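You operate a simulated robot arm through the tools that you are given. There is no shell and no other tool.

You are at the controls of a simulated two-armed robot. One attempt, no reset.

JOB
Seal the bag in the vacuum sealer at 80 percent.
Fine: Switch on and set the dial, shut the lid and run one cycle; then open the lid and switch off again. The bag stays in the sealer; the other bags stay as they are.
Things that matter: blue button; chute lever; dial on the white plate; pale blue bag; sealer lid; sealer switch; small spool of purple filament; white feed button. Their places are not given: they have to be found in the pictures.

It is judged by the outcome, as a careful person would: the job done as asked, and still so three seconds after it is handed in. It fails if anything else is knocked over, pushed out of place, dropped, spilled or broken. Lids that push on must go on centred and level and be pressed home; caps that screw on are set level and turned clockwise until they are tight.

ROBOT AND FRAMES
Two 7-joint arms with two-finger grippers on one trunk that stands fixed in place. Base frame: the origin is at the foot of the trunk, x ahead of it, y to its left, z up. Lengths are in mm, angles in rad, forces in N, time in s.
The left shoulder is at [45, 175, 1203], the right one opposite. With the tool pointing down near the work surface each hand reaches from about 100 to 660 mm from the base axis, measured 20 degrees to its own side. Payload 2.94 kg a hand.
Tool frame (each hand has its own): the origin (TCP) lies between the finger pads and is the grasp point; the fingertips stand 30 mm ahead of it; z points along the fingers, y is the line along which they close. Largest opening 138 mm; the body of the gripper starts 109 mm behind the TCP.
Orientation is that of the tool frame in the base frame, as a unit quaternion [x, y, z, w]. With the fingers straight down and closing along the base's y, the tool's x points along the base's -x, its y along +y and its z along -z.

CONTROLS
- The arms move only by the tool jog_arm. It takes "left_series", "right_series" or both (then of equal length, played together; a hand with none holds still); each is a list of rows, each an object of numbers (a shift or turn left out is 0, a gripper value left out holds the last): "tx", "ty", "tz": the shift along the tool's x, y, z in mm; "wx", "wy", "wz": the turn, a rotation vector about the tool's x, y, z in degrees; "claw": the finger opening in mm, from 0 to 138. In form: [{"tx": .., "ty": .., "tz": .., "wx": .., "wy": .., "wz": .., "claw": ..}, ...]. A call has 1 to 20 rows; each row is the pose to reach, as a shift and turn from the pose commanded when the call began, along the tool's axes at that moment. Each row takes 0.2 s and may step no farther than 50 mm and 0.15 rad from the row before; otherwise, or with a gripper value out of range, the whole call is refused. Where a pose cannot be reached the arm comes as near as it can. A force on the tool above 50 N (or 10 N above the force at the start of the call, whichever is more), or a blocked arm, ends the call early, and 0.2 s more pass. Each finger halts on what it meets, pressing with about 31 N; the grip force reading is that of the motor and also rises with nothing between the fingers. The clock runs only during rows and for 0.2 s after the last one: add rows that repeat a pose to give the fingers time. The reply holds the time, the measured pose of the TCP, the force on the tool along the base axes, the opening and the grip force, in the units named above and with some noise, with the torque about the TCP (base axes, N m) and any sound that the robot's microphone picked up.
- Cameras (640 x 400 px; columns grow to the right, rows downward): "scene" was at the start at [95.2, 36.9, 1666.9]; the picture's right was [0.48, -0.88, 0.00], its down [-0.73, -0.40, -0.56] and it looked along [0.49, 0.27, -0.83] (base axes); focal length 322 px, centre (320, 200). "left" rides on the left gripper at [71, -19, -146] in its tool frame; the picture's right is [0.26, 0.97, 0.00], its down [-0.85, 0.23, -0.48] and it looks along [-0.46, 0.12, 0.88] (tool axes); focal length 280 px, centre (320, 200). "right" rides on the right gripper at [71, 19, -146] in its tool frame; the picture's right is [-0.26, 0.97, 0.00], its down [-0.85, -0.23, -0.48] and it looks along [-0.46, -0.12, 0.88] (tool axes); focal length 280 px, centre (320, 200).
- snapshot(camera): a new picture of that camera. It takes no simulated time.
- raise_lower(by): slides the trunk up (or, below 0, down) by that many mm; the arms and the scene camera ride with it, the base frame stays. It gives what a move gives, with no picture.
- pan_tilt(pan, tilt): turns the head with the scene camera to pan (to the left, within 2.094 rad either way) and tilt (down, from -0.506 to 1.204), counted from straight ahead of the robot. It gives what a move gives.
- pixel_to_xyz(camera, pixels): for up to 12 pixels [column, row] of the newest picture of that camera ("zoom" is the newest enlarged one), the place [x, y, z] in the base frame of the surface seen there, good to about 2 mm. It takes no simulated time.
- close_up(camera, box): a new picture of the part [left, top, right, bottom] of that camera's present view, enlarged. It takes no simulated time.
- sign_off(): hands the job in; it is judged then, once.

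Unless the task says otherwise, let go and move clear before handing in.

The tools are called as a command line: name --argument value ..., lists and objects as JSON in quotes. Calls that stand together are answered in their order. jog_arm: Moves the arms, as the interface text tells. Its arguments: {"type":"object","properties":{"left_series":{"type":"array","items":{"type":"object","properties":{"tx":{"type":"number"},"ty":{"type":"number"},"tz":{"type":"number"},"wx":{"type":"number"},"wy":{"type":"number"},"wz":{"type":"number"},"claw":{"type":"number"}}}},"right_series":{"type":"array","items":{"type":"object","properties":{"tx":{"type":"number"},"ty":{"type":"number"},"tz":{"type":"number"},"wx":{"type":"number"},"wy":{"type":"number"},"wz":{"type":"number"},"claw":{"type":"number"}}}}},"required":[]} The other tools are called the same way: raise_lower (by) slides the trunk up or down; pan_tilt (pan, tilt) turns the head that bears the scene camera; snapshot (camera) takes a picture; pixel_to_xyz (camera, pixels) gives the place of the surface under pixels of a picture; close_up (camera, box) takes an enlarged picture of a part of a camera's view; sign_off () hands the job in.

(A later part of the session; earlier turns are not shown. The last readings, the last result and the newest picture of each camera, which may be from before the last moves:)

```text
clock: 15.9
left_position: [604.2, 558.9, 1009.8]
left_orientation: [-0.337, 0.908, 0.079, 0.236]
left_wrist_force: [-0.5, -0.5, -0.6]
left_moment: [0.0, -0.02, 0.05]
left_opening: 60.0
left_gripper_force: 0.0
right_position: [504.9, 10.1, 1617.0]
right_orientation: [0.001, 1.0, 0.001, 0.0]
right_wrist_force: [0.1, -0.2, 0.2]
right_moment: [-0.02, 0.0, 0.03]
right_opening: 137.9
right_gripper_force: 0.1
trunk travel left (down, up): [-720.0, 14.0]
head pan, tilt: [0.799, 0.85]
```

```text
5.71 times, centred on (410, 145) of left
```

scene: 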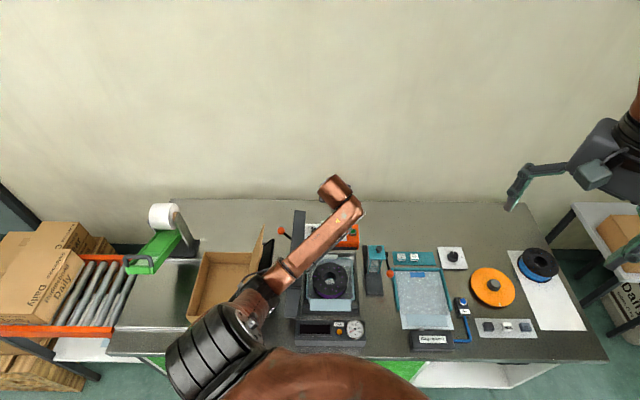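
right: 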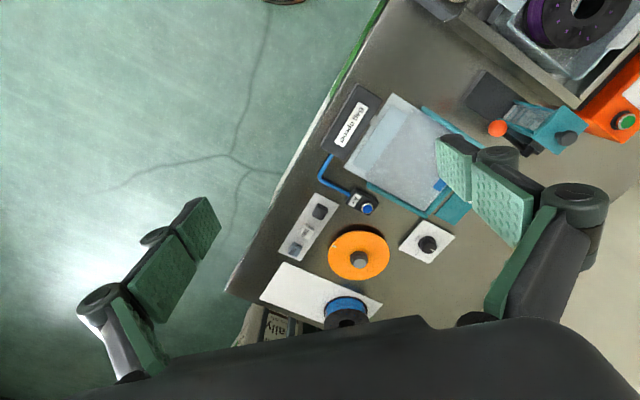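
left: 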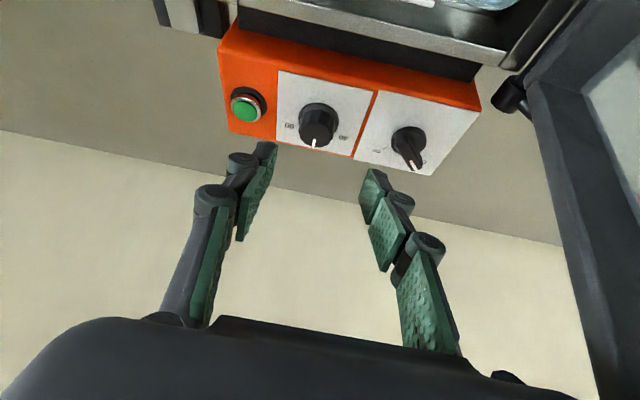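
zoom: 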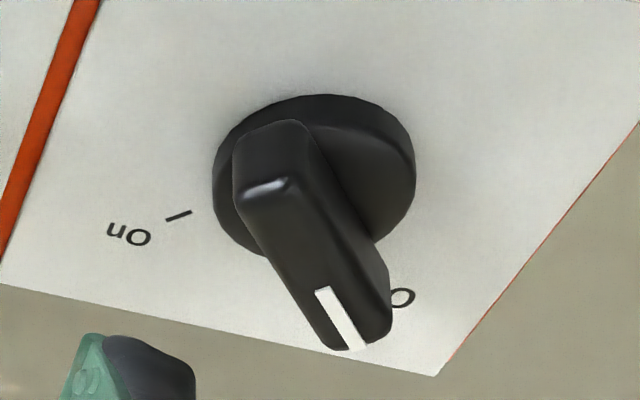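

pixel_to_xyz --camera "zoom" --pixels '[[168, 219], [190, 212], [395, 290], [340, 345], [330, 290], [270, 185], [300, 230], [365, 320], [250, 150], [300, 135], [215, 180], [413, 175]]'

close_up --camera "left" --box '[280, 90, 360, 160]'

pixel_to_xyz --camera "zoom" --pixels '[[193, 193], [410, 240], [285, 283], [280, 330], [300, 200], [200, 240], [395, 270], [300, 72], [198, 160], [428, 180], [145, 205], [455, 272]]'

```text
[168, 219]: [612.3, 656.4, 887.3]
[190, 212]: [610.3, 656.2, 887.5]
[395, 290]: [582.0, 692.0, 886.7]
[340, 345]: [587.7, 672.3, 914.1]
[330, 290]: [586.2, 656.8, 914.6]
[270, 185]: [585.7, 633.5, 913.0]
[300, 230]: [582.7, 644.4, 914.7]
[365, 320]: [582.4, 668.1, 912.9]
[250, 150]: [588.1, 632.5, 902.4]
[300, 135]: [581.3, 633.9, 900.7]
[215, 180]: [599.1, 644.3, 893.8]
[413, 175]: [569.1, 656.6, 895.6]
```

```text
5.71 times, centred on (320, 125) of left
```

zoom: 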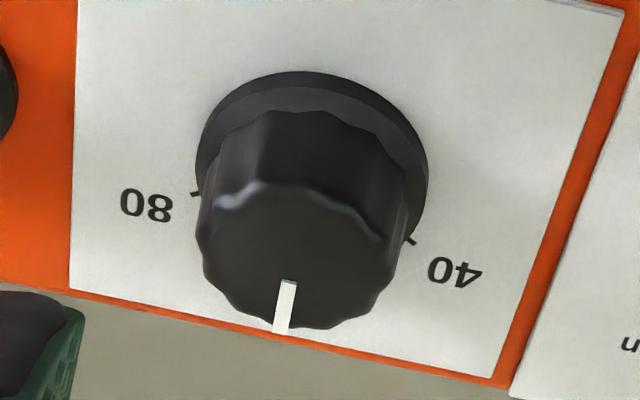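

```text
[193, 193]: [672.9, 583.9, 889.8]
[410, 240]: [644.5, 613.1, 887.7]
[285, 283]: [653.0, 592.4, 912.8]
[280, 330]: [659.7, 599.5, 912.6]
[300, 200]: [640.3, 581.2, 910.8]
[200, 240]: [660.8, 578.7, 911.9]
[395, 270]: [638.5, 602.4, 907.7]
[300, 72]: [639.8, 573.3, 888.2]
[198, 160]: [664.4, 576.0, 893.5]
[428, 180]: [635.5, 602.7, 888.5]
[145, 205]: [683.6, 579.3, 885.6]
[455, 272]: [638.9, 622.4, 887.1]
```

The dial's centre is about (650,589), its top at z≈912 and its body about 30 mm wide. The pointer azimuth is ~46°, with the 80 tick at about −13°, so it needs ~60° clockwise. The switch is centred near (584,651), with its bar at ~88° (Off) and the On tick at ~9°. I'll move over the dial with the hand yawed, ready for a clockwise twist.

jog_arm --left_series '[{"tx": -12, "ty": -4, "tz": 7, "wx": -4, "wz": -7.3, "claw": 48}, {"tx": -24, "ty": -8, "tz": 14, "wx": -8, "wz": -14.6}, {"tx": -36.8, "ty": -12.3, "tz": 20.4, "wx": -12, "wy": -0.4, "wz": -21.9}, {"tx": -36.8, "ty": -12.3, "tz": 20.4, "wx": -12, "wy": -0.4, "wz": -21.9}]'

snapshot --camera "left"

close_up --camera "scene" --box '[190, 190, 390, 330]'

pixel_to_xyz --camera "zoom" --pixels '[[310, 270], [340, 255], [370, 240], [400, 215], [345, 80], [450, 170]]'

```text
clock: 16.9
left_position: [644.4, 575.2, 1012.0]
left_orientation: [-0.526, 0.813, 0.128, 0.213]
left_wrist_force: [-0.3, -0.1, 0.6]
left_moment: [-0.02, 0.02, 0.0]
left_opening: 48.1
left_gripper_force: 0.1
right_position: [505.1, 10.6, 1616.2]
right_orientation: [0.001, 1.0, 0.0, 0.0]
right_wrist_force: [-0.2, -0.2, 0.8]
right_moment: [0.02, -0.04, 0.0]
right_opening: 138.1
right_gripper_force: 0.0
trunk travel left (down, up): [-720.0, 14.0]
head pan, tilt: [0.799, 0.85]
```

```text
taken
```

left: 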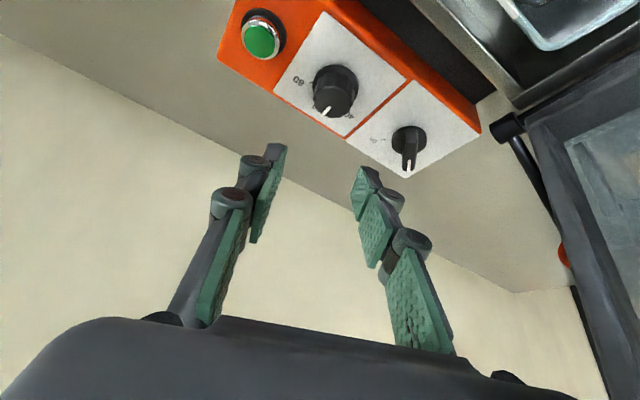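

```text
2.86 times, centred on (290, 260) of scene
```

zoom: 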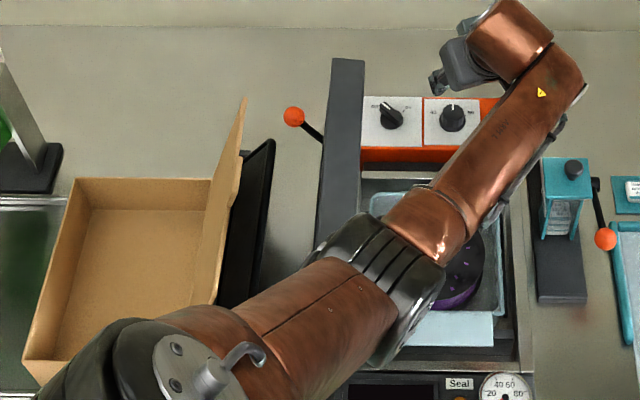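

```text
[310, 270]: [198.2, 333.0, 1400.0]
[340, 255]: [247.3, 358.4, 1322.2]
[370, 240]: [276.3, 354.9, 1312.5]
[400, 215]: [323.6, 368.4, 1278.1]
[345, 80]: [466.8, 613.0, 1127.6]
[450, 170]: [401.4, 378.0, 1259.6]
```

The elbow is clear of the lid now, and the knob is aligned with the hand within 1 mm. I'll lower the trunk 60 mm to keep the arm within reach.

raise_lower --by -60

snapshot --camera "left"

close_up --camera "left" --box '[230, 80, 440, 220]'

close_up --camera "scene" --box '[190, 190, 390, 330]'

```text
clock: 17.9
left_position: [644.9, 576.5, 950.1]
left_orientation: [-0.527, 0.812, 0.129, 0.215]
left_wrist_force: [0.5, -0.1, -0.9]
left_moment: [0.02, -0.04, 0.01]
left_opening: 48.0
left_gripper_force: 0.0
right_position: [504.8, 9.5, 1556.7]
right_orientation: [0.002, 1.0, 0.0, 0.0]
right_wrist_force: [-0.2, 0.2, -0.1]
right_moment: [0.01, -0.02, 0.01]
right_opening: 138.1
right_gripper_force: 0.1
trunk travel left (down, up): [-660.0, 74.0]
head pan, tilt: [0.799, 0.85]
```

```text
taken
```

left: 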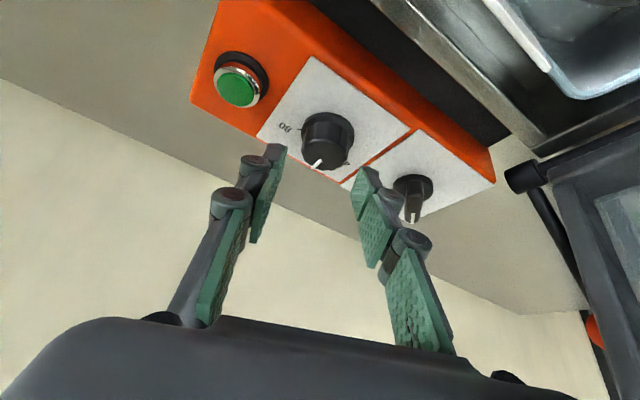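

```text
2.86 times, centred on (335, 150) of left
```

zoom: 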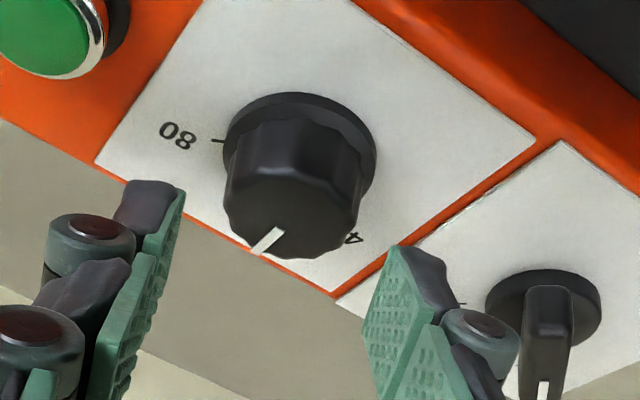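

```text
2.86 times, centred on (290, 260) of scene
```

zoom: 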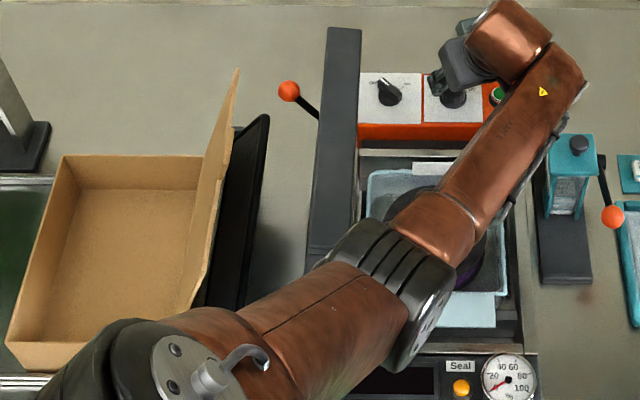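

close_up --camera "left" --box '[230, 80, 440, 220]'

pixel_to_xyz --camera "zoom" --pixels '[[290, 215], [232, 205], [345, 225], [258, 250], [310, 257], [262, 178], [340, 190], [222, 170], [377, 165], [300, 93], [540, 290], [570, 280]]'

```text
2.86 times, centred on (335, 150) of left
```

zoom: 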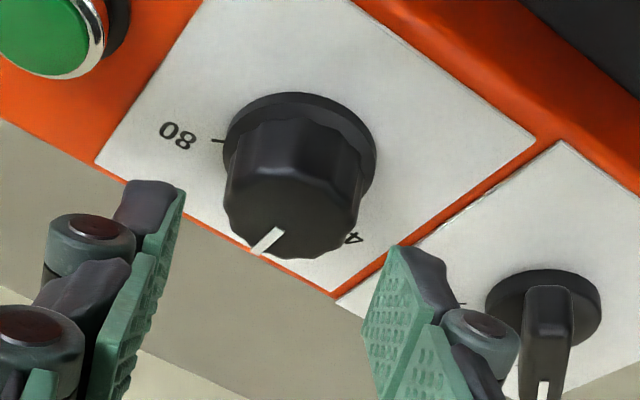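

```text
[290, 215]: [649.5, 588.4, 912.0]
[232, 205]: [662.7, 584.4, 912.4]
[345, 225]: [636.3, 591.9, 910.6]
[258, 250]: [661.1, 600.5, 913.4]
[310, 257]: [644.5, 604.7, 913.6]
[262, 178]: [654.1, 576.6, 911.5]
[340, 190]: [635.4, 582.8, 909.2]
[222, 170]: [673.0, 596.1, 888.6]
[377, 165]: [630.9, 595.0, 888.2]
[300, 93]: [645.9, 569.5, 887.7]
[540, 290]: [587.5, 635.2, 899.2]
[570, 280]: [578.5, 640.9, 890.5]
```

The knob's centre is confirmed at (649.5,589.5). I'll lower to straddle it and close on it.

jog_arm --left_series '[{"tx": 6, "ty": 1, "tz": 11}, {"tx": 11.2, "ty": 2, "tz": 21.7}, {"tx": 11.2, "ty": 2, "tz": 21.7}, {"tx": 11.2, "ty": 2, "tz": 21.7, "claw": 15}, {"tx": 11.2, "ty": 2, "tz": 21.7, "claw": 15}, {"tx": 11.2, "ty": 2, "tz": 21.7, "claw": 15}]'

snapshot --camera "left"

close_up --camera "left" --box '[230, 80, 440, 220]'

```text
clock: 19.3
left_position: [644.3, 576.7, 926.2]
left_orientation: [-0.525, 0.814, 0.127, 0.214]
left_wrist_force: [7.7, -3.4, -0.8]
left_moment: [-0.1, -0.22, -0.13]
left_opening: 32.1
left_gripper_force: 45.0
right_position: [505.3, 9.6, 1556.3]
right_orientation: [0.001, 1.0, 0.0, 0.0]
right_wrist_force: [-0.4, 0.0, -0.4]
right_moment: [0.03, -0.01, 0.0]
right_opening: 138.1
right_gripper_force: 0.0
trunk travel left (down, up): [-660.0, 74.0]
head pan, tilt: [0.799, 0.85]
```

```text
taken
```

left: 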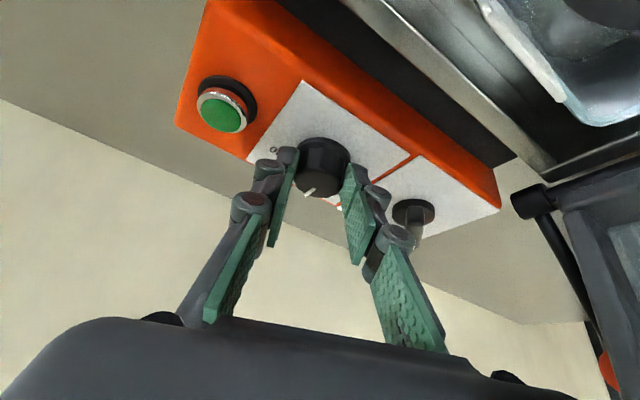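

```text
2.86 times, centred on (335, 150) of left
```

zoom: 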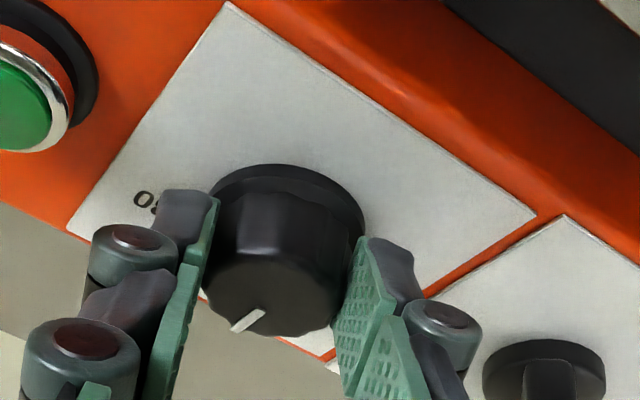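

The knob is gripped (opening 32 mm, force 45). I'll twist 30° clockwise about the knob's axis first and check the pointer.

jog_arm --left_series '[{"tx": -0.16, "ty": 1.72, "tz": 0.05, "wx": 3.62, "wy": 0.14, "wz": 6.57}, {"tx": -0.51, "ty": 3.4, "tz": 0.22, "wx": 7.23, "wy": 0.27, "wz": 13.14}, {"tx": -1.05, "ty": 5.02, "tz": 0.49, "wx": 10.85, "wy": 0.4, "wz": 19.7}, {"tx": -1.77, "ty": 6.55, "tz": 0.86, "wx": 14.46, "wy": 0.54, "wz": 26.3}, {"tx": -1.77, "ty": 6.55, "tz": 0.86, "wx": 14.46, "wy": 0.54, "wz": 26.3}]'

snapshot --camera "left"

close_up --camera "left" --box '[230, 80, 440, 220]'

close_up --camera "scene" --box '[190, 190, 390, 330]'

```text
clock: 20.5
left_position: [639.0, 582.1, 926.0]
left_orientation: [-0.297, 0.922, 0.069, 0.239]
left_wrist_force: [3.2, -6.4, 5.4]
left_moment: [-0.32, -0.26, -0.12]
left_opening: 31.9
left_gripper_force: 45.2
right_position: [505.3, 8.8, 1554.9]
right_orientation: [0.001, 1.0, 0.0, 0.001]
right_wrist_force: [0.1, -0.9, -0.2]
right_moment: [0.01, 0.01, -0.01]
right_opening: 138.4
right_gripper_force: 0.0
trunk travel left (down, up): [-660.0, 74.0]
head pan, tilt: [0.799, 0.85]
```

```text
taken
```

left: 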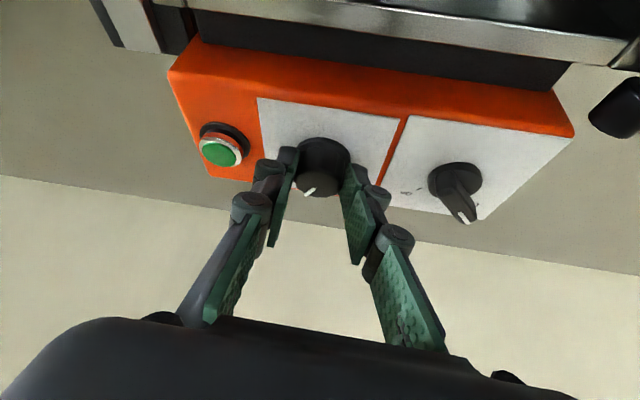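

```text
2.86 times, centred on (335, 150) of left
```

zoom: 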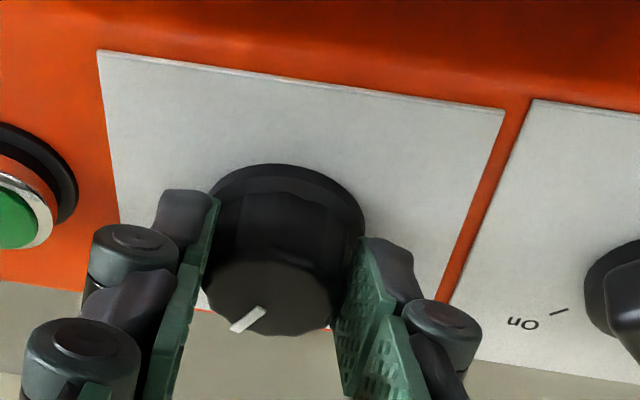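

```text
2.86 times, centred on (290, 260) of scene
```

zoom: 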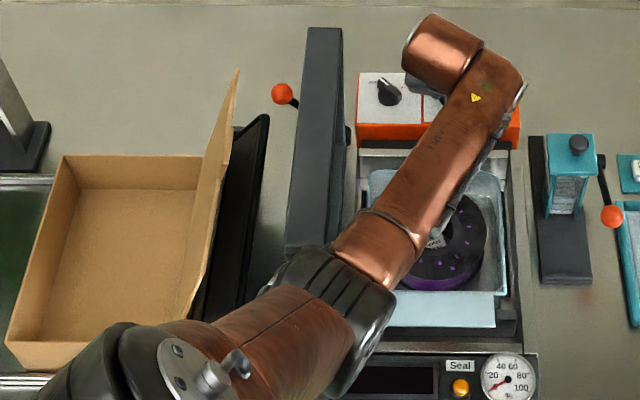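

The pointer stayed fixed relative to the fingers, so the dial turned 30°. But in the scene view the elbow has nudged the lid a bit further open (lid at (315,130) in the zoom, earlier (335,130)), so I shouldn't rotate further this way. I'll release, swing the hand back, regrip, and do the second half from the clear side.

jog_arm --left_series '[{"claw": 50}, {"claw": 50}, {"tx": -0.4, "ty": -1.6, "tz": 0.25, "wx": -3.5, "wy": -0.1, "wz": -6.3}, {"tx": -0.8, "ty": -3.1, "tz": 0.5, "wx": -6.9, "wy": -0.2, "wz": -12.6}, {"tx": -1.2, "ty": -4.7, "tz": 0.7, "wx": -10.4, "wy": -0.3, "wz": -18.9}, {"tx": -1.6, "ty": -6.3, "tz": 1.0, "wx": -13.9, "wy": -0.4, "wz": -25.2}, {"tx": -1.96, "ty": -7.83, "tz": 1.2, "wx": -17.35, "wy": -0.54, "wz": -31.5}, {"tx": -1.96, "ty": -7.83, "tz": 1.2, "wx": -17.35, "wy": -0.54, "wz": -31.5}]'

snapshot --camera "left"

close_up --camera "left" --box '[230, 80, 440, 220]'

close_up --camera "scene" --box '[190, 190, 390, 330]'

pixel_to_xyz --camera "zoom" --pixels '[[310, 40], [338, 40], [286, 92], [280, 240], [300, 240], [318, 130]]'

```text
clock: 22.3
left_position: [645.0, 577.5, 926.2]
left_orientation: [-0.568, 0.785, 0.139, 0.205]
left_wrist_force: [0.2, -0.9, -0.2]
left_moment: [-0.01, -0.01, -0.05]
left_opening: 50.2
left_gripper_force: 0.0
right_position: [505.2, 10.3, 1557.0]
right_orientation: [0.001, 1.0, 0.001, 0.0]
right_wrist_force: [-0.6, 0.0, -0.4]
right_moment: [0.03, -0.01, -0.02]
right_opening: 138.0
right_gripper_force: 0.1
trunk travel left (down, up): [-660.0, 74.0]
head pan, tilt: [0.799, 0.85]
```

```text
taken
```

left: 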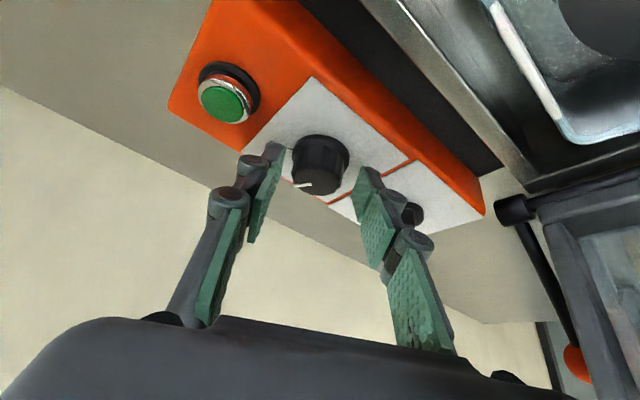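

```text
2.86 times, centred on (335, 150) of left
```

zoom: 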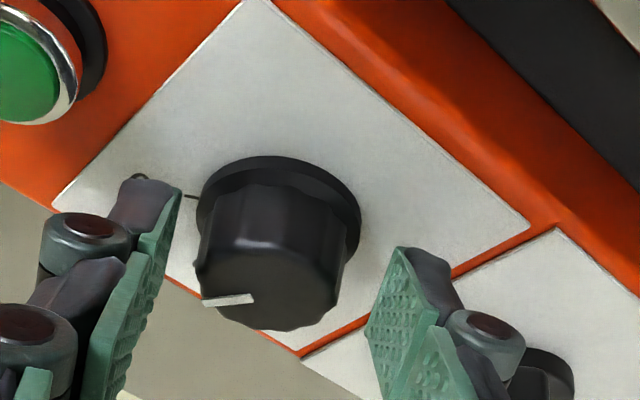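

```text
2.86 times, centred on (290, 260) of scene
```

zoom: 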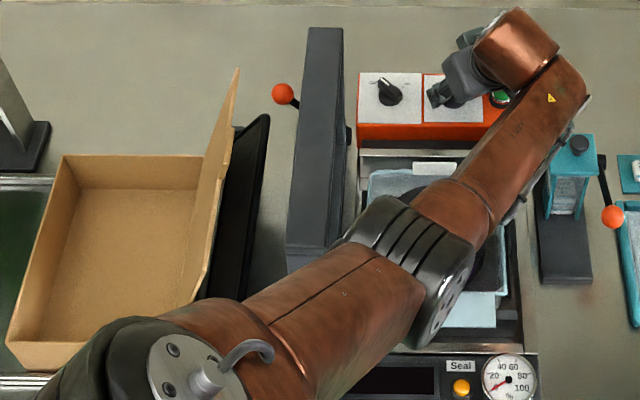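

```text
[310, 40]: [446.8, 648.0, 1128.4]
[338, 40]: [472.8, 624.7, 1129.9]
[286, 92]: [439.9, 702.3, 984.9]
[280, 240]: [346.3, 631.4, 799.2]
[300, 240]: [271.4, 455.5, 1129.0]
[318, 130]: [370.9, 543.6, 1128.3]
```

The pointer is now halfway to 80, and the lid moved only slightly (its top edge is about 12 mm further back). I'll regrip and do the second 30°.

jog_arm --left_series '[{"claw": 15}, {"claw": 15}, {"claw": 15}, {"tx": -0.16, "ty": 1.72, "tz": 0.05, "wx": 3.62, "wy": 0.14, "wz": 6.57}, {"tx": -0.51, "ty": 3.4, "tz": 0.22, "wx": 7.23, "wy": 0.27, "wz": 13.14}, {"tx": -1.05, "ty": 5.02, "tz": 0.49, "wx": 10.85, "wy": 0.4, "wz": 19.7}, {"tx": -1.77, "ty": 6.55, "tz": 0.86, "wx": 14.46, "wy": 0.54, "wz": 26.3}, {"tx": -1.77, "ty": 6.55, "tz": 0.86, "wx": 14.46, "wy": 0.54, "wz": 26.3}, {"tx": -1.77, "ty": 6.55, "tz": 0.86, "wx": 14.46, "wy": 0.54, "wz": 26.3, "claw": 50}, {"tx": -1.77, "ty": 6.55, "tz": 0.86, "wx": 14.46, "wy": 0.54, "wz": 26.3, "claw": 50}]'

snapshot --camera "left"

close_up --camera "left" --box '[230, 80, 440, 220]'

pixel_to_xyz --camera "zoom" --pixels '[[205, 290], [250, 290], [195, 195], [270, 270]]'

close_up --camera "scene" --box '[190, 190, 390, 330]'

```text
clock: 24.5
left_position: [638.6, 581.5, 924.1]
left_orientation: [-0.345, 0.906, 0.081, 0.233]
left_wrist_force: [-0.1, -0.3, -0.4]
left_moment: [-0.03, 0.01, 0.01]
left_opening: 50.0
left_gripper_force: 0.1
right_position: [505.8, 10.6, 1556.1]
right_orientation: [0.0, 1.0, -0.001, 0.002]
right_wrist_force: [0.2, 0.3, 0.6]
right_moment: [-0.01, 0.0, -0.02]
right_opening: 138.1
right_gripper_force: 0.1
trunk travel left (down, up): [-660.0, 74.0]
head pan, tilt: [0.799, 0.85]
```

```text
taken
```

left: 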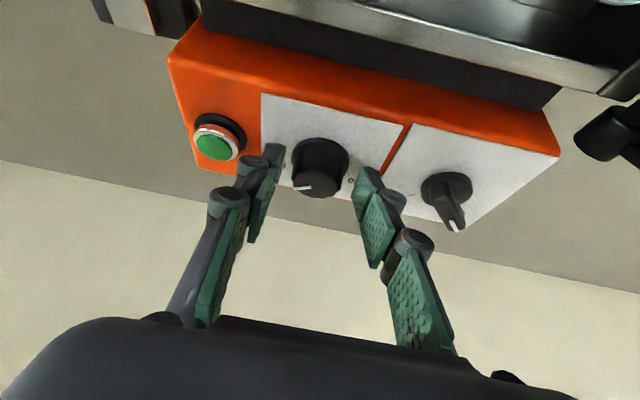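

```text
2.86 times, centred on (335, 150) of left
```

zoom: 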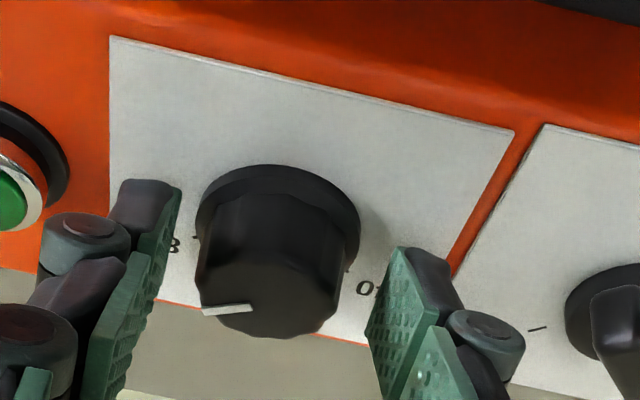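

```text
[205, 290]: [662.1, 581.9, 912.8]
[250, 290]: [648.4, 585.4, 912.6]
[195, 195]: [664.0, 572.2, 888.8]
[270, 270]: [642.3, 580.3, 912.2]
```

```text
2.86 times, centred on (290, 260) of scene
```

zoom: 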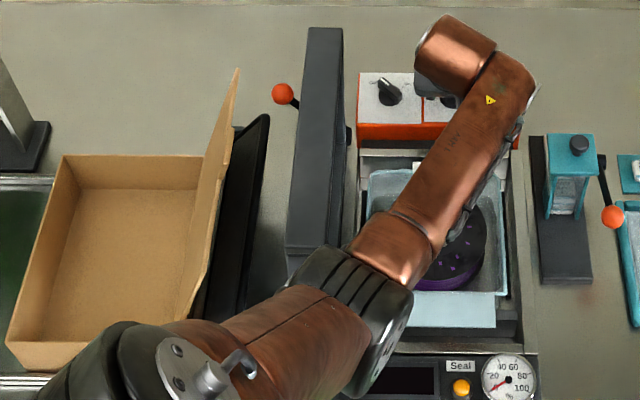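

The pointer looks close to the 80 tick. I'll lift the hand 60 mm to view the dial properly.

jog_arm --left_series '[{"tx": -14.5, "tz": -26}, {"tx": -29, "tz": -52.5}, {"tx": -29, "tz": -52.5}]'

close_up --camera "left" --box '[260, 70, 380, 150]'

snapshot --camera "left"

```text
clock: 25.3
left_position: [639.1, 582.1, 984.8]
left_orientation: [-0.345, 0.905, 0.081, 0.234]
left_wrist_force: [0.1, -0.2, 0.5]
left_moment: [0.01, -0.01, -0.02]
left_opening: 50.3
left_gripper_force: 0.1
right_position: [505.8, 11.7, 1556.3]
right_orientation: [0.001, 1.0, 0.0, 0.0]
right_wrist_force: [0.9, 1.1, -0.8]
right_moment: [-0.01, 0.0, -0.01]
right_opening: 138.2
right_gripper_force: 0.2
trunk travel left (down, up): [-660.0, 74.0]
head pan, tilt: [0.799, 0.85]
```

```text
5.00 times, centred on (320, 110) of left
```

zoom: 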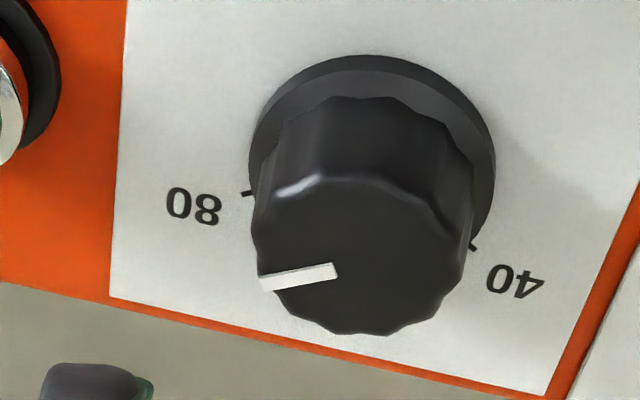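

```text
taken
```

left: 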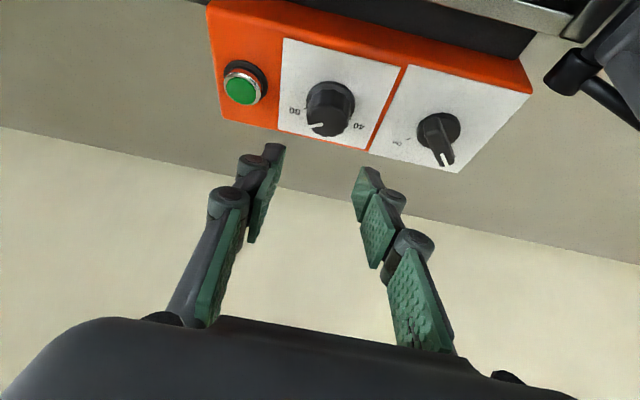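

pixel_to_xyz --camera "left" --pixels '[[308, 125], [322, 122], [305, 108], [327, 108], [349, 119]]'

close_up --camera "left" --box '[260, 70, 380, 150]'

pixel_to_xyz --camera "zoom" --pixels '[[265, 283], [335, 271], [246, 193], [474, 246], [365, 250], [258, 250], [470, 250], [370, 180], [375, 330], [249, 160], [494, 170]]'

```text
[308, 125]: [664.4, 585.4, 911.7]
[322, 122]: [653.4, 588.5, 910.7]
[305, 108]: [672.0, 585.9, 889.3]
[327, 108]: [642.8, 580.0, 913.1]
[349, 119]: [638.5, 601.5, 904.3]
```

```text
5.00 times, centred on (320, 110) of left
```

zoom: 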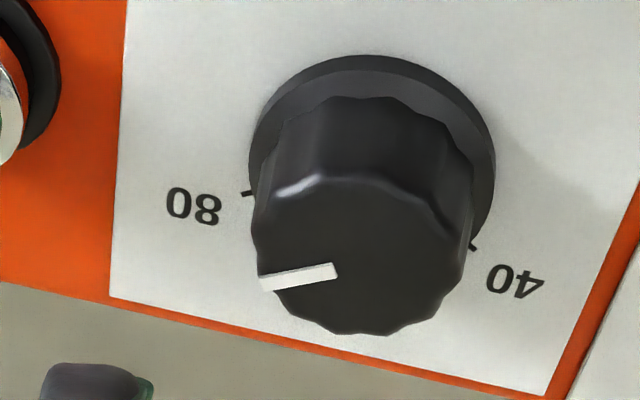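

```text
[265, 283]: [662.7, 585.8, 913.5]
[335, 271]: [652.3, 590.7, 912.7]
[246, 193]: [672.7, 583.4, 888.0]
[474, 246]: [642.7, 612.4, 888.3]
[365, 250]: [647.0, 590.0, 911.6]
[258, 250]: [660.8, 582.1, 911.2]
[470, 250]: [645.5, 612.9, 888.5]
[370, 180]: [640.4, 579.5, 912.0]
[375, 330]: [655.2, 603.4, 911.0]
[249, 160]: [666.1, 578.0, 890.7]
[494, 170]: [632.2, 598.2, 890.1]
```

The dial pointer now reads about −15°, against a nominal −14.4° for 80, so the dial is set. Next is the switch: I'll close the fingers and push the front end of the bar (near (585,632)) from its right side to turn it clockwise, which keeps the hand away from the lid. First I'll hover beside it.

jog_arm --left_series '[{"tx": -0.2, "ty": 10.6, "tz": 0, "wx": -3.4, "wy": -0.1, "wz": -6.1, "claw": 0}, {"tx": -0.4, "ty": 21.3, "tz": -0.2, "wx": -6.7, "wy": -0.2, "wz": -12.3}, {"tx": -0.6, "ty": 31.9, "tz": -0.2, "wx": -10.1, "wy": -0.3, "wz": -18.4}, {"tx": -0.8, "ty": 42.5, "tz": -0.3, "wx": -13.4, "wy": -0.4, "wz": -24.6}, {"tx": -1, "ty": 53.2, "tz": -0.4, "wx": -16.8, "wy": -0.5, "wz": -30.7}, {"tx": -1, "ty": 53.2, "tz": -0.4, "wx": -16.8, "wy": -0.5, "wz": -30.7}]'

snapshot --camera "left"

close_up --camera "left" --box '[230, 80, 440, 220]'

close_up --camera "scene" --box '[190, 190, 390, 330]'

```text
clock: 26.7
left_position: [604.4, 623.0, 985.6]
left_orientation: [-0.602, 0.759, 0.148, 0.199]
left_wrist_force: [0.4, 0.5, -0.2]
left_moment: [0.04, -0.03, 0.03]
left_opening: 0.1
left_gripper_force: 28.5
right_position: [504.9, 11.0, 1556.6]
right_orientation: [0.001, 1.0, -0.001, 0.0]
right_wrist_force: [0.5, 0.2, 0.4]
right_moment: [-0.01, -0.02, -0.03]
right_opening: 138.1
right_gripper_force: 0.1
trunk travel left (down, up): [-660.0, 74.0]
head pan, tilt: [0.799, 0.85]
```

```text
taken
```

left: 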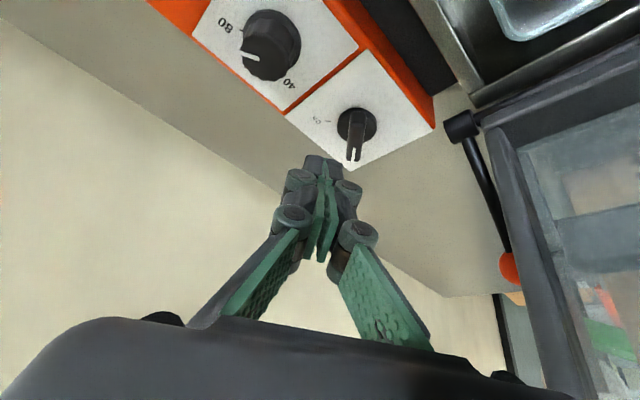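

```text
2.86 times, centred on (335, 150) of left
```

zoom: 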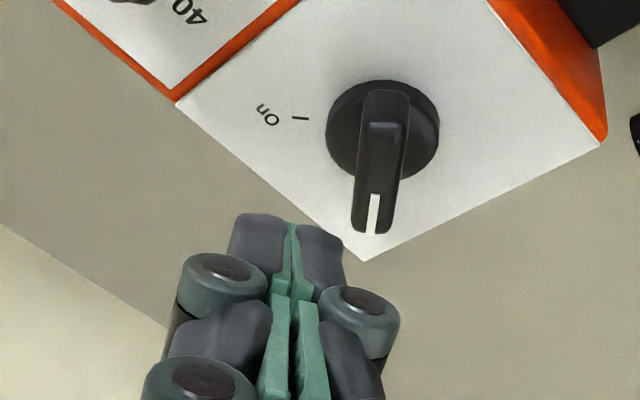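

```text
2.86 times, centred on (290, 260) of scene
```

zoom: 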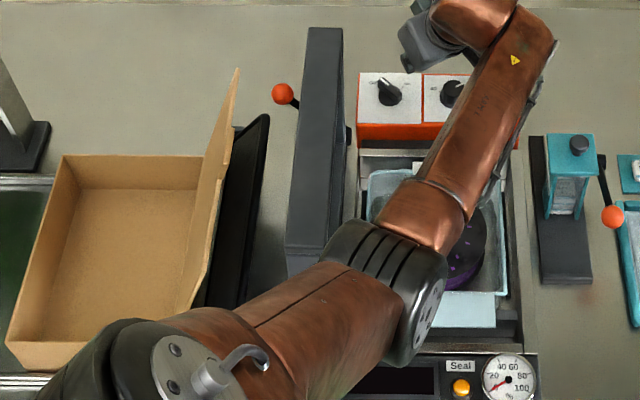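

close_up --camera "left" --box '[230, 80, 440, 220]'

pixel_to_xyz --camera "zoom" --pixels '[[385, 127], [365, 127], [405, 127], [352, 225], [388, 225], [372, 232], [326, 130], [439, 130], [385, 81], [309, 118], [292, 117], [382, 175]]'

```text
2.86 times, centred on (335, 150) of left
```

zoom: 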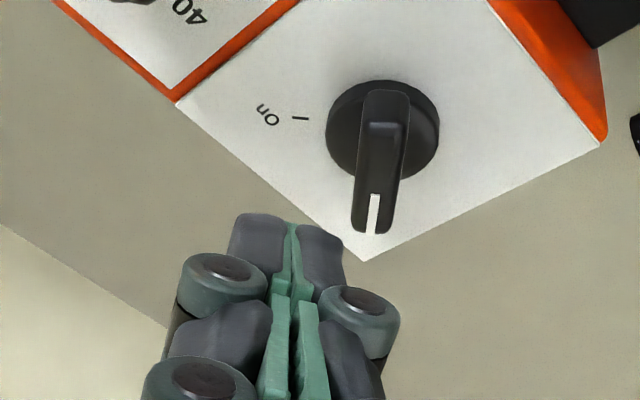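

```text
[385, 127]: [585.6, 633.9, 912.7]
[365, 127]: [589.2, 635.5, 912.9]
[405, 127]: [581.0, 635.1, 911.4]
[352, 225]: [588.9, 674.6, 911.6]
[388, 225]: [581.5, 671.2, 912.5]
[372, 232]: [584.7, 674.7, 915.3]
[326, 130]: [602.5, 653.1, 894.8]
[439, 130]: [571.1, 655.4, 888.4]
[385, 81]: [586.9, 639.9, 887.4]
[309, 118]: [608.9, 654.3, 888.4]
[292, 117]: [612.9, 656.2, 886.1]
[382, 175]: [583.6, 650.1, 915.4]
```

The bar is about 10 mm wide, from y≈631 to 675, and centred at (585.3,653.5). On is at about 2° azimuth, so ~90° of turn. I'll lower the closed fingertips beside the front end of the bar on its right.

jog_arm --left_series '[{"tx": 13.5, "ty": 0.4, "tz": 24.5}, {"tx": 26.9, "ty": 0.8, "tz": 49.1}, {"tx": 26.9, "ty": 0.8, "tz": 49.1}]'

snapshot --camera "left"

close_up --camera "left" --box '[230, 80, 440, 220]'

```text
clock: 27.5
left_position: [603.7, 623.5, 929.2]
left_orientation: [-0.602, 0.76, 0.147, 0.199]
left_wrist_force: [-0.8, 0.5, -0.5]
left_moment: [0.0, 0.02, -0.01]
left_opening: 0.0
left_gripper_force: 28.7
right_position: [504.4, 9.4, 1556.1]
right_orientation: [0.001, 1.0, 0.0, 0.001]
right_wrist_force: [0.6, -0.4, 0.6]
right_moment: [0.05, 0.01, -0.02]
right_opening: 138.1
right_gripper_force: 0.1
trunk travel left (down, up): [-660.0, 74.0]
head pan, tilt: [0.799, 0.85]
```

```text
taken
```

left: 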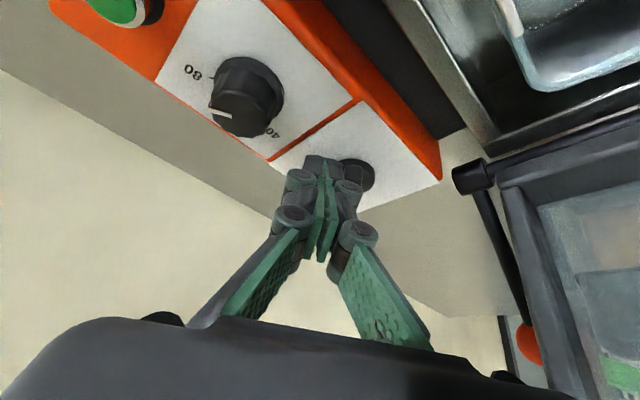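

```text
2.86 times, centred on (335, 150) of left
```

zoom: 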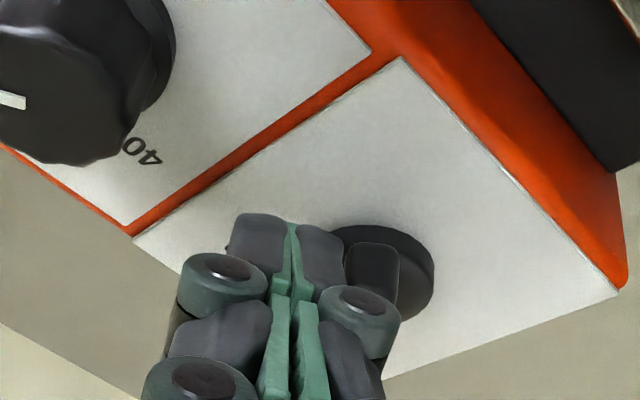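

The fingertips sit right beside the bar's front end. Now I'll push along the arc to turn it clockwise to On.

jog_arm --left_series '[{"tx": -1.6, "ty": 5.3, "tz": 0.8}, {"tx": 1.5, "ty": 7.3, "tz": -1}, {"tx": 4.2, "ty": 9.2, "tz": -2.5}, {"tx": 6.5, "ty": 12.2, "tz": -3.8}, {"tx": 8.5, "ty": 15.3, "tz": -4.9}, {"tx": 9.8, "ty": 19.2, "tz": -5.6}, {"tx": 10.6, "ty": 23.1, "tz": -6.2}, {"tx": 10.5, "ty": 27.2, "tz": -6.1}, {"tx": 10.1, "ty": 31.3, "tz": -6}, {"tx": 9, "ty": 35.2, "tz": -5.5}, {"tx": 8.3, "ty": 37.1, "tz": -5.2}, {"tx": 8.3, "ty": 37.1, "tz": -5.2}]'

snapshot --camera "left"

close_up --camera "left" --box '[200, 60, 440, 220]'

close_up --camera "scene" --box '[190, 190, 390, 330]'

```text
clock: 30.1
left_position: [564.6, 622.5, 929.5]
left_orientation: [-0.602, 0.759, 0.148, 0.199]
left_wrist_force: [0.2, -0.9, 0.1]
left_moment: [-0.01, -0.02, 0.04]
left_opening: 0.0
left_gripper_force: 28.8
right_position: [504.4, 10.3, 1557.2]
right_orientation: [0.001, 1.0, 0.0, 0.001]
right_wrist_force: [0.2, -0.5, -0.8]
right_moment: [0.02, 0.02, 0.0]
right_opening: 138.4
right_gripper_force: 0.0
trunk travel left (down, up): [-660.0, 74.0]
head pan, tilt: [0.799, 0.85]
```

```text
taken
```

left: 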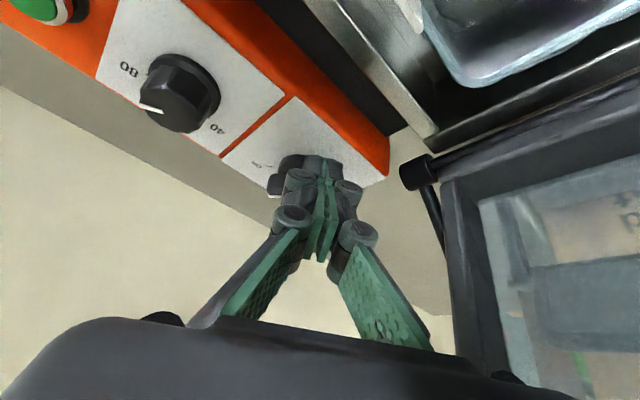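

```text
2.50 times, centred on (320, 140) of left
```

zoom: 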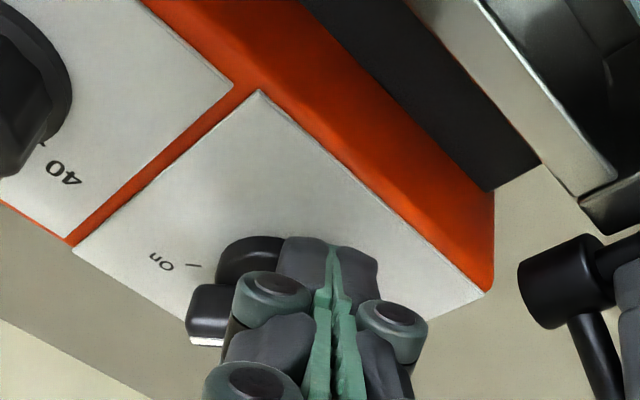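

```text
2.86 times, centred on (290, 260) of scene
```

zoom: 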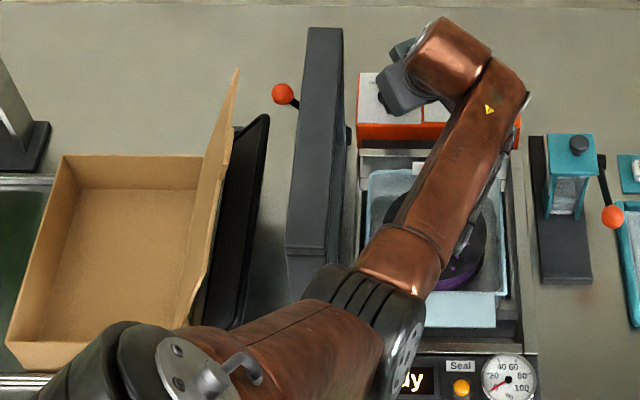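

The display now shows "…dy" (Ready), so the switch is On. I'll back off and lift to check.

jog_arm --left_series '[{"tx": 4, "tz": -2}, {"tx": -12, "tz": -30}, {"tx": -28.8, "tz": -60}, {"tx": -45, "ty": -20, "tz": -90}, {"tx": -45, "ty": -50, "tz": -90}, {"tx": -45, "ty": -50, "tz": -90}]'

snapshot --camera "left"

close_up --camera "left" --box '[200, 60, 440, 220]'

snapshot --camera "scene"

```text
clock: 31.5
left_position: [610.6, 604.9, 1032.6]
left_orientation: [-0.601, 0.76, 0.147, 0.199]
left_wrist_force: [0.2, -0.3, 0.9]
left_moment: [0.01, 0.03, -0.01]
left_opening: 0.3
left_gripper_force: 28.3
right_position: [503.3, 9.3, 1556.8]
right_orientation: [0.0, 1.0, 0.0, 0.001]
right_wrist_force: [-0.3, 0.4, -0.2]
right_moment: [-0.03, -0.04, 0.01]
right_opening: 138.1
right_gripper_force: 0.2
trunk travel left (down, up): [-660.0, 74.0]
head pan, tilt: [0.799, 0.85]
```

```text
taken
```

left: 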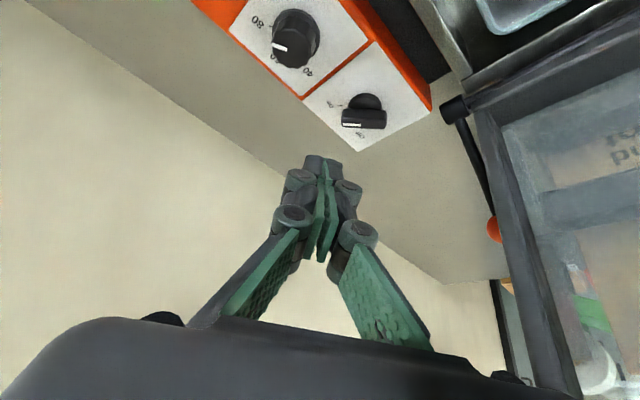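

```text
2.50 times, centred on (320, 140) of left
```

zoom: 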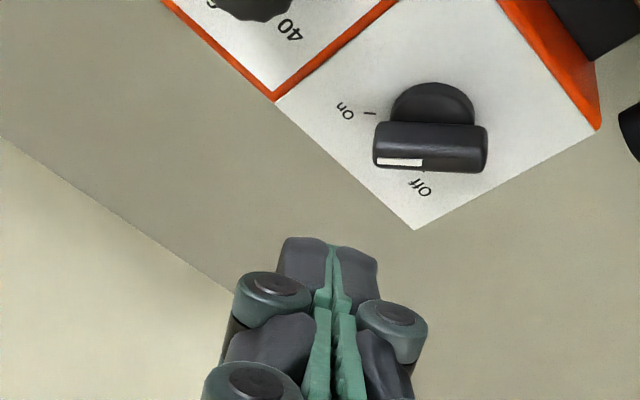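

```text
taken
```

scene: 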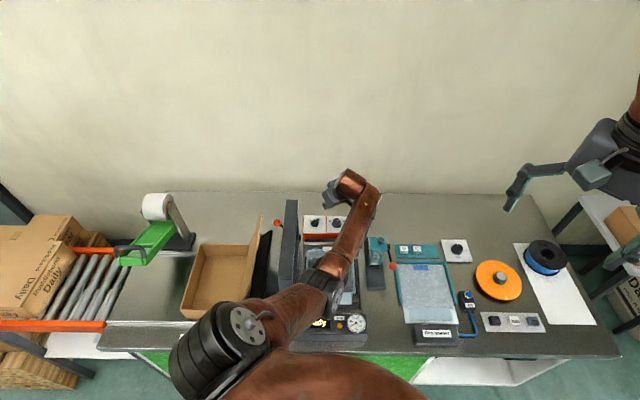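

The switch pointer is on "On" (left zoom (375,160)) and the display shows Ready. For the lid, the lever ball at about (433,707,986) turns with the hinge, so I'll grip it along the hinge direction and swing it through its arc. First I'll lift and straighten the tool.

jog_arm --left_series '[{"tx": -7, "ty": 7, "tz": -39, "wy": 7.2}, {"tx": -14, "ty": 14, "tz": -78, "wy": 14.4}, {"tx": -20, "ty": 21, "tz": -117, "wy": 21.6}, {"tx": -27, "ty": 28.7, "tz": -156.6, "wy": 28.8, "claw": 46}, {"tx": -27, "ty": 28.7, "tz": -156.6, "wy": 28.8, "claw": 46}]'

snapshot --camera "scene"

```text
clock: 32.7
left_position: [568.0, 565.4, 1182.7]
left_orientation: [-0.618, 0.786, -0.008, 0.003]
left_wrist_force: [-0.1, 0.6, 0.2]
left_moment: [-0.01, -0.02, 0.0]
left_opening: 46.2
left_gripper_force: 0.4
right_position: [505.4, 9.9, 1556.7]
right_orientation: [0.002, 1.0, 0.0, 0.001]
right_wrist_force: [-0.4, -1.0, 0.2]
right_moment: [0.02, 0.0, 0.0]
right_opening: 138.0
right_gripper_force: 0.1
trunk travel left (down, up): [-660.0, 74.0]
head pan, tilt: [0.799, 0.85]
```

```text
taken
```

scene: 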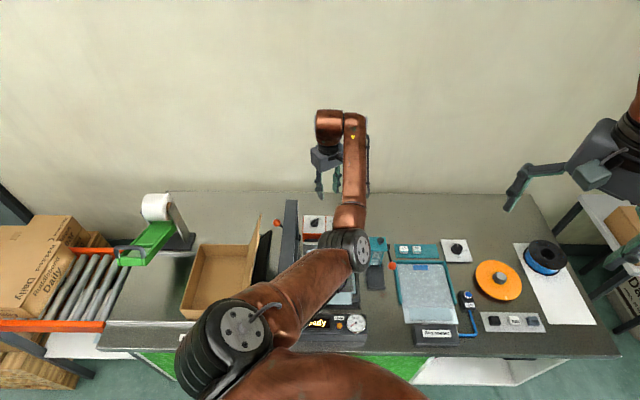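

The elbow is now on the right and high. I'll carry the hand over to above the ball while turning it so the fingers close along the hinge direction.

jog_arm --left_series '[{"tx": -7, "ty": 11, "tz": -20, "wz": 8}, {"tx": -14, "ty": 22, "tz": -40, "wz": 16}, {"tx": -21, "ty": 33, "tz": -50, "wz": 24}, {"tx": -28, "ty": 44, "tz": -50, "wz": 32}, {"tx": -35, "ty": 55, "tz": -50, "wz": 40}, {"tx": -42, "ty": 66, "tz": -50, "wz": 48}, {"tx": -49, "ty": 77, "tz": -50, "wz": 56}, {"tx": -56, "ty": 88, "tz": -50, "wz": 64}, {"tx": -63, "ty": 99, "tz": -50, "wz": 72}, {"tx": -70, "ty": 110, "tz": -50, "wz": 80}, {"tx": -77, "ty": 121, "tz": -50, "wz": 88.5}, {"tx": -84, "ty": 132, "tz": -50, "wz": 96.5}, {"tx": -92, "ty": 143, "tz": -50, "wz": 104.5}, {"tx": -99, "ty": 154, "tz": -50, "wz": 112.5}, {"tx": -106, "ty": 164.7, "tz": -50, "wz": 120.7}, {"tx": -106, "ty": 164.7, "tz": -50, "wz": 120.7}]'

snapshot --camera "scene"

snapshot --camera "left"

```text
clock: 36.1
left_position: [434.5, 706.1, 1226.6]
left_orientation: [0.376, 0.927, 0.0, 0.008]
left_wrist_force: [0.2, -0.4, -0.4]
left_moment: [-0.02, 0.0, 0.03]
left_opening: 45.9
left_gripper_force: 0.1
right_position: [505.8, 11.4, 1556.2]
right_orientation: [0.001, 1.0, 0.0, 0.001]
right_wrist_force: [-0.3, 0.2, 0.6]
right_moment: [0.0, 0.0, -0.03]
right_opening: 138.0
right_gripper_force: 0.0
trunk travel left (down, up): [-660.0, 74.0]
head pan, tilt: [0.799, 0.85]
```

```text
taken
```

scene: 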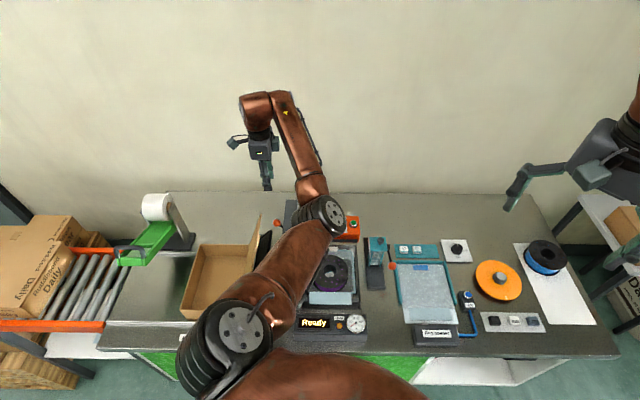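

```text
taken
```

left: 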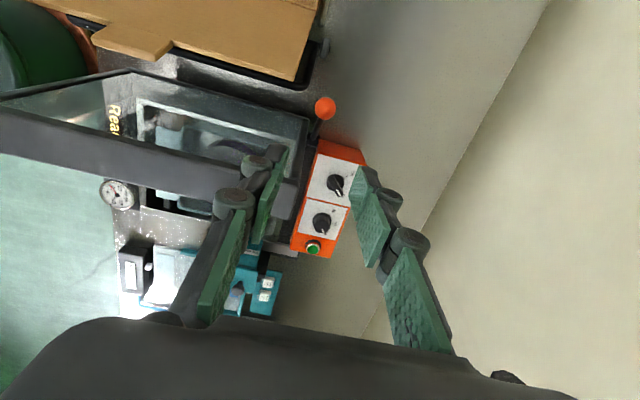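

"Ready" is shown in full, and the ball appears at left pixel (325,107). I'll measure the ball and the elbow's clearance.

pixel_to_xyz --camera "left" --pixels '[[325, 107], [318, 107], [332, 107], [325, 100], [325, 115], [318, 128], [305, 122], [303, 85], [322, 50]]'

pixel_to_xyz --camera "scene" --pixels '[[325, 215], [310, 225], [305, 190], [330, 235], [300, 130], [290, 215], [255, 150]]'

close_up --camera "left" --box '[220, 20, 440, 160]'

```text
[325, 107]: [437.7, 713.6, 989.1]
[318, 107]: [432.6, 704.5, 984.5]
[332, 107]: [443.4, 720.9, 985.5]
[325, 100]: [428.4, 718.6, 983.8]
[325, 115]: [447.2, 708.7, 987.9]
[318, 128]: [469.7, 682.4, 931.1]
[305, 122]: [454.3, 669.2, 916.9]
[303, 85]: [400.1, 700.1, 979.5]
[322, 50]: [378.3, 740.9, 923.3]
```

```text
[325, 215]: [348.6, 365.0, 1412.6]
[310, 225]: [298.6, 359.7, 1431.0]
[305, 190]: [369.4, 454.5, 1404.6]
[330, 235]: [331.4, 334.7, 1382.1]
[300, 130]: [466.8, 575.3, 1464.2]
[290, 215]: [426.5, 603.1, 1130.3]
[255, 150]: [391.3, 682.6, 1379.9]
```

```text
2.86 times, centred on (330, 90) of left
```

zoom: 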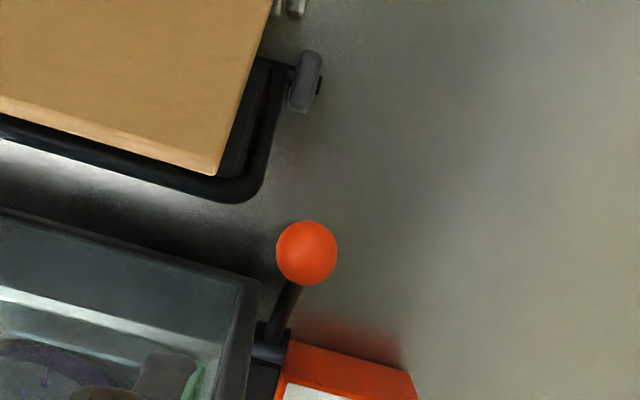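

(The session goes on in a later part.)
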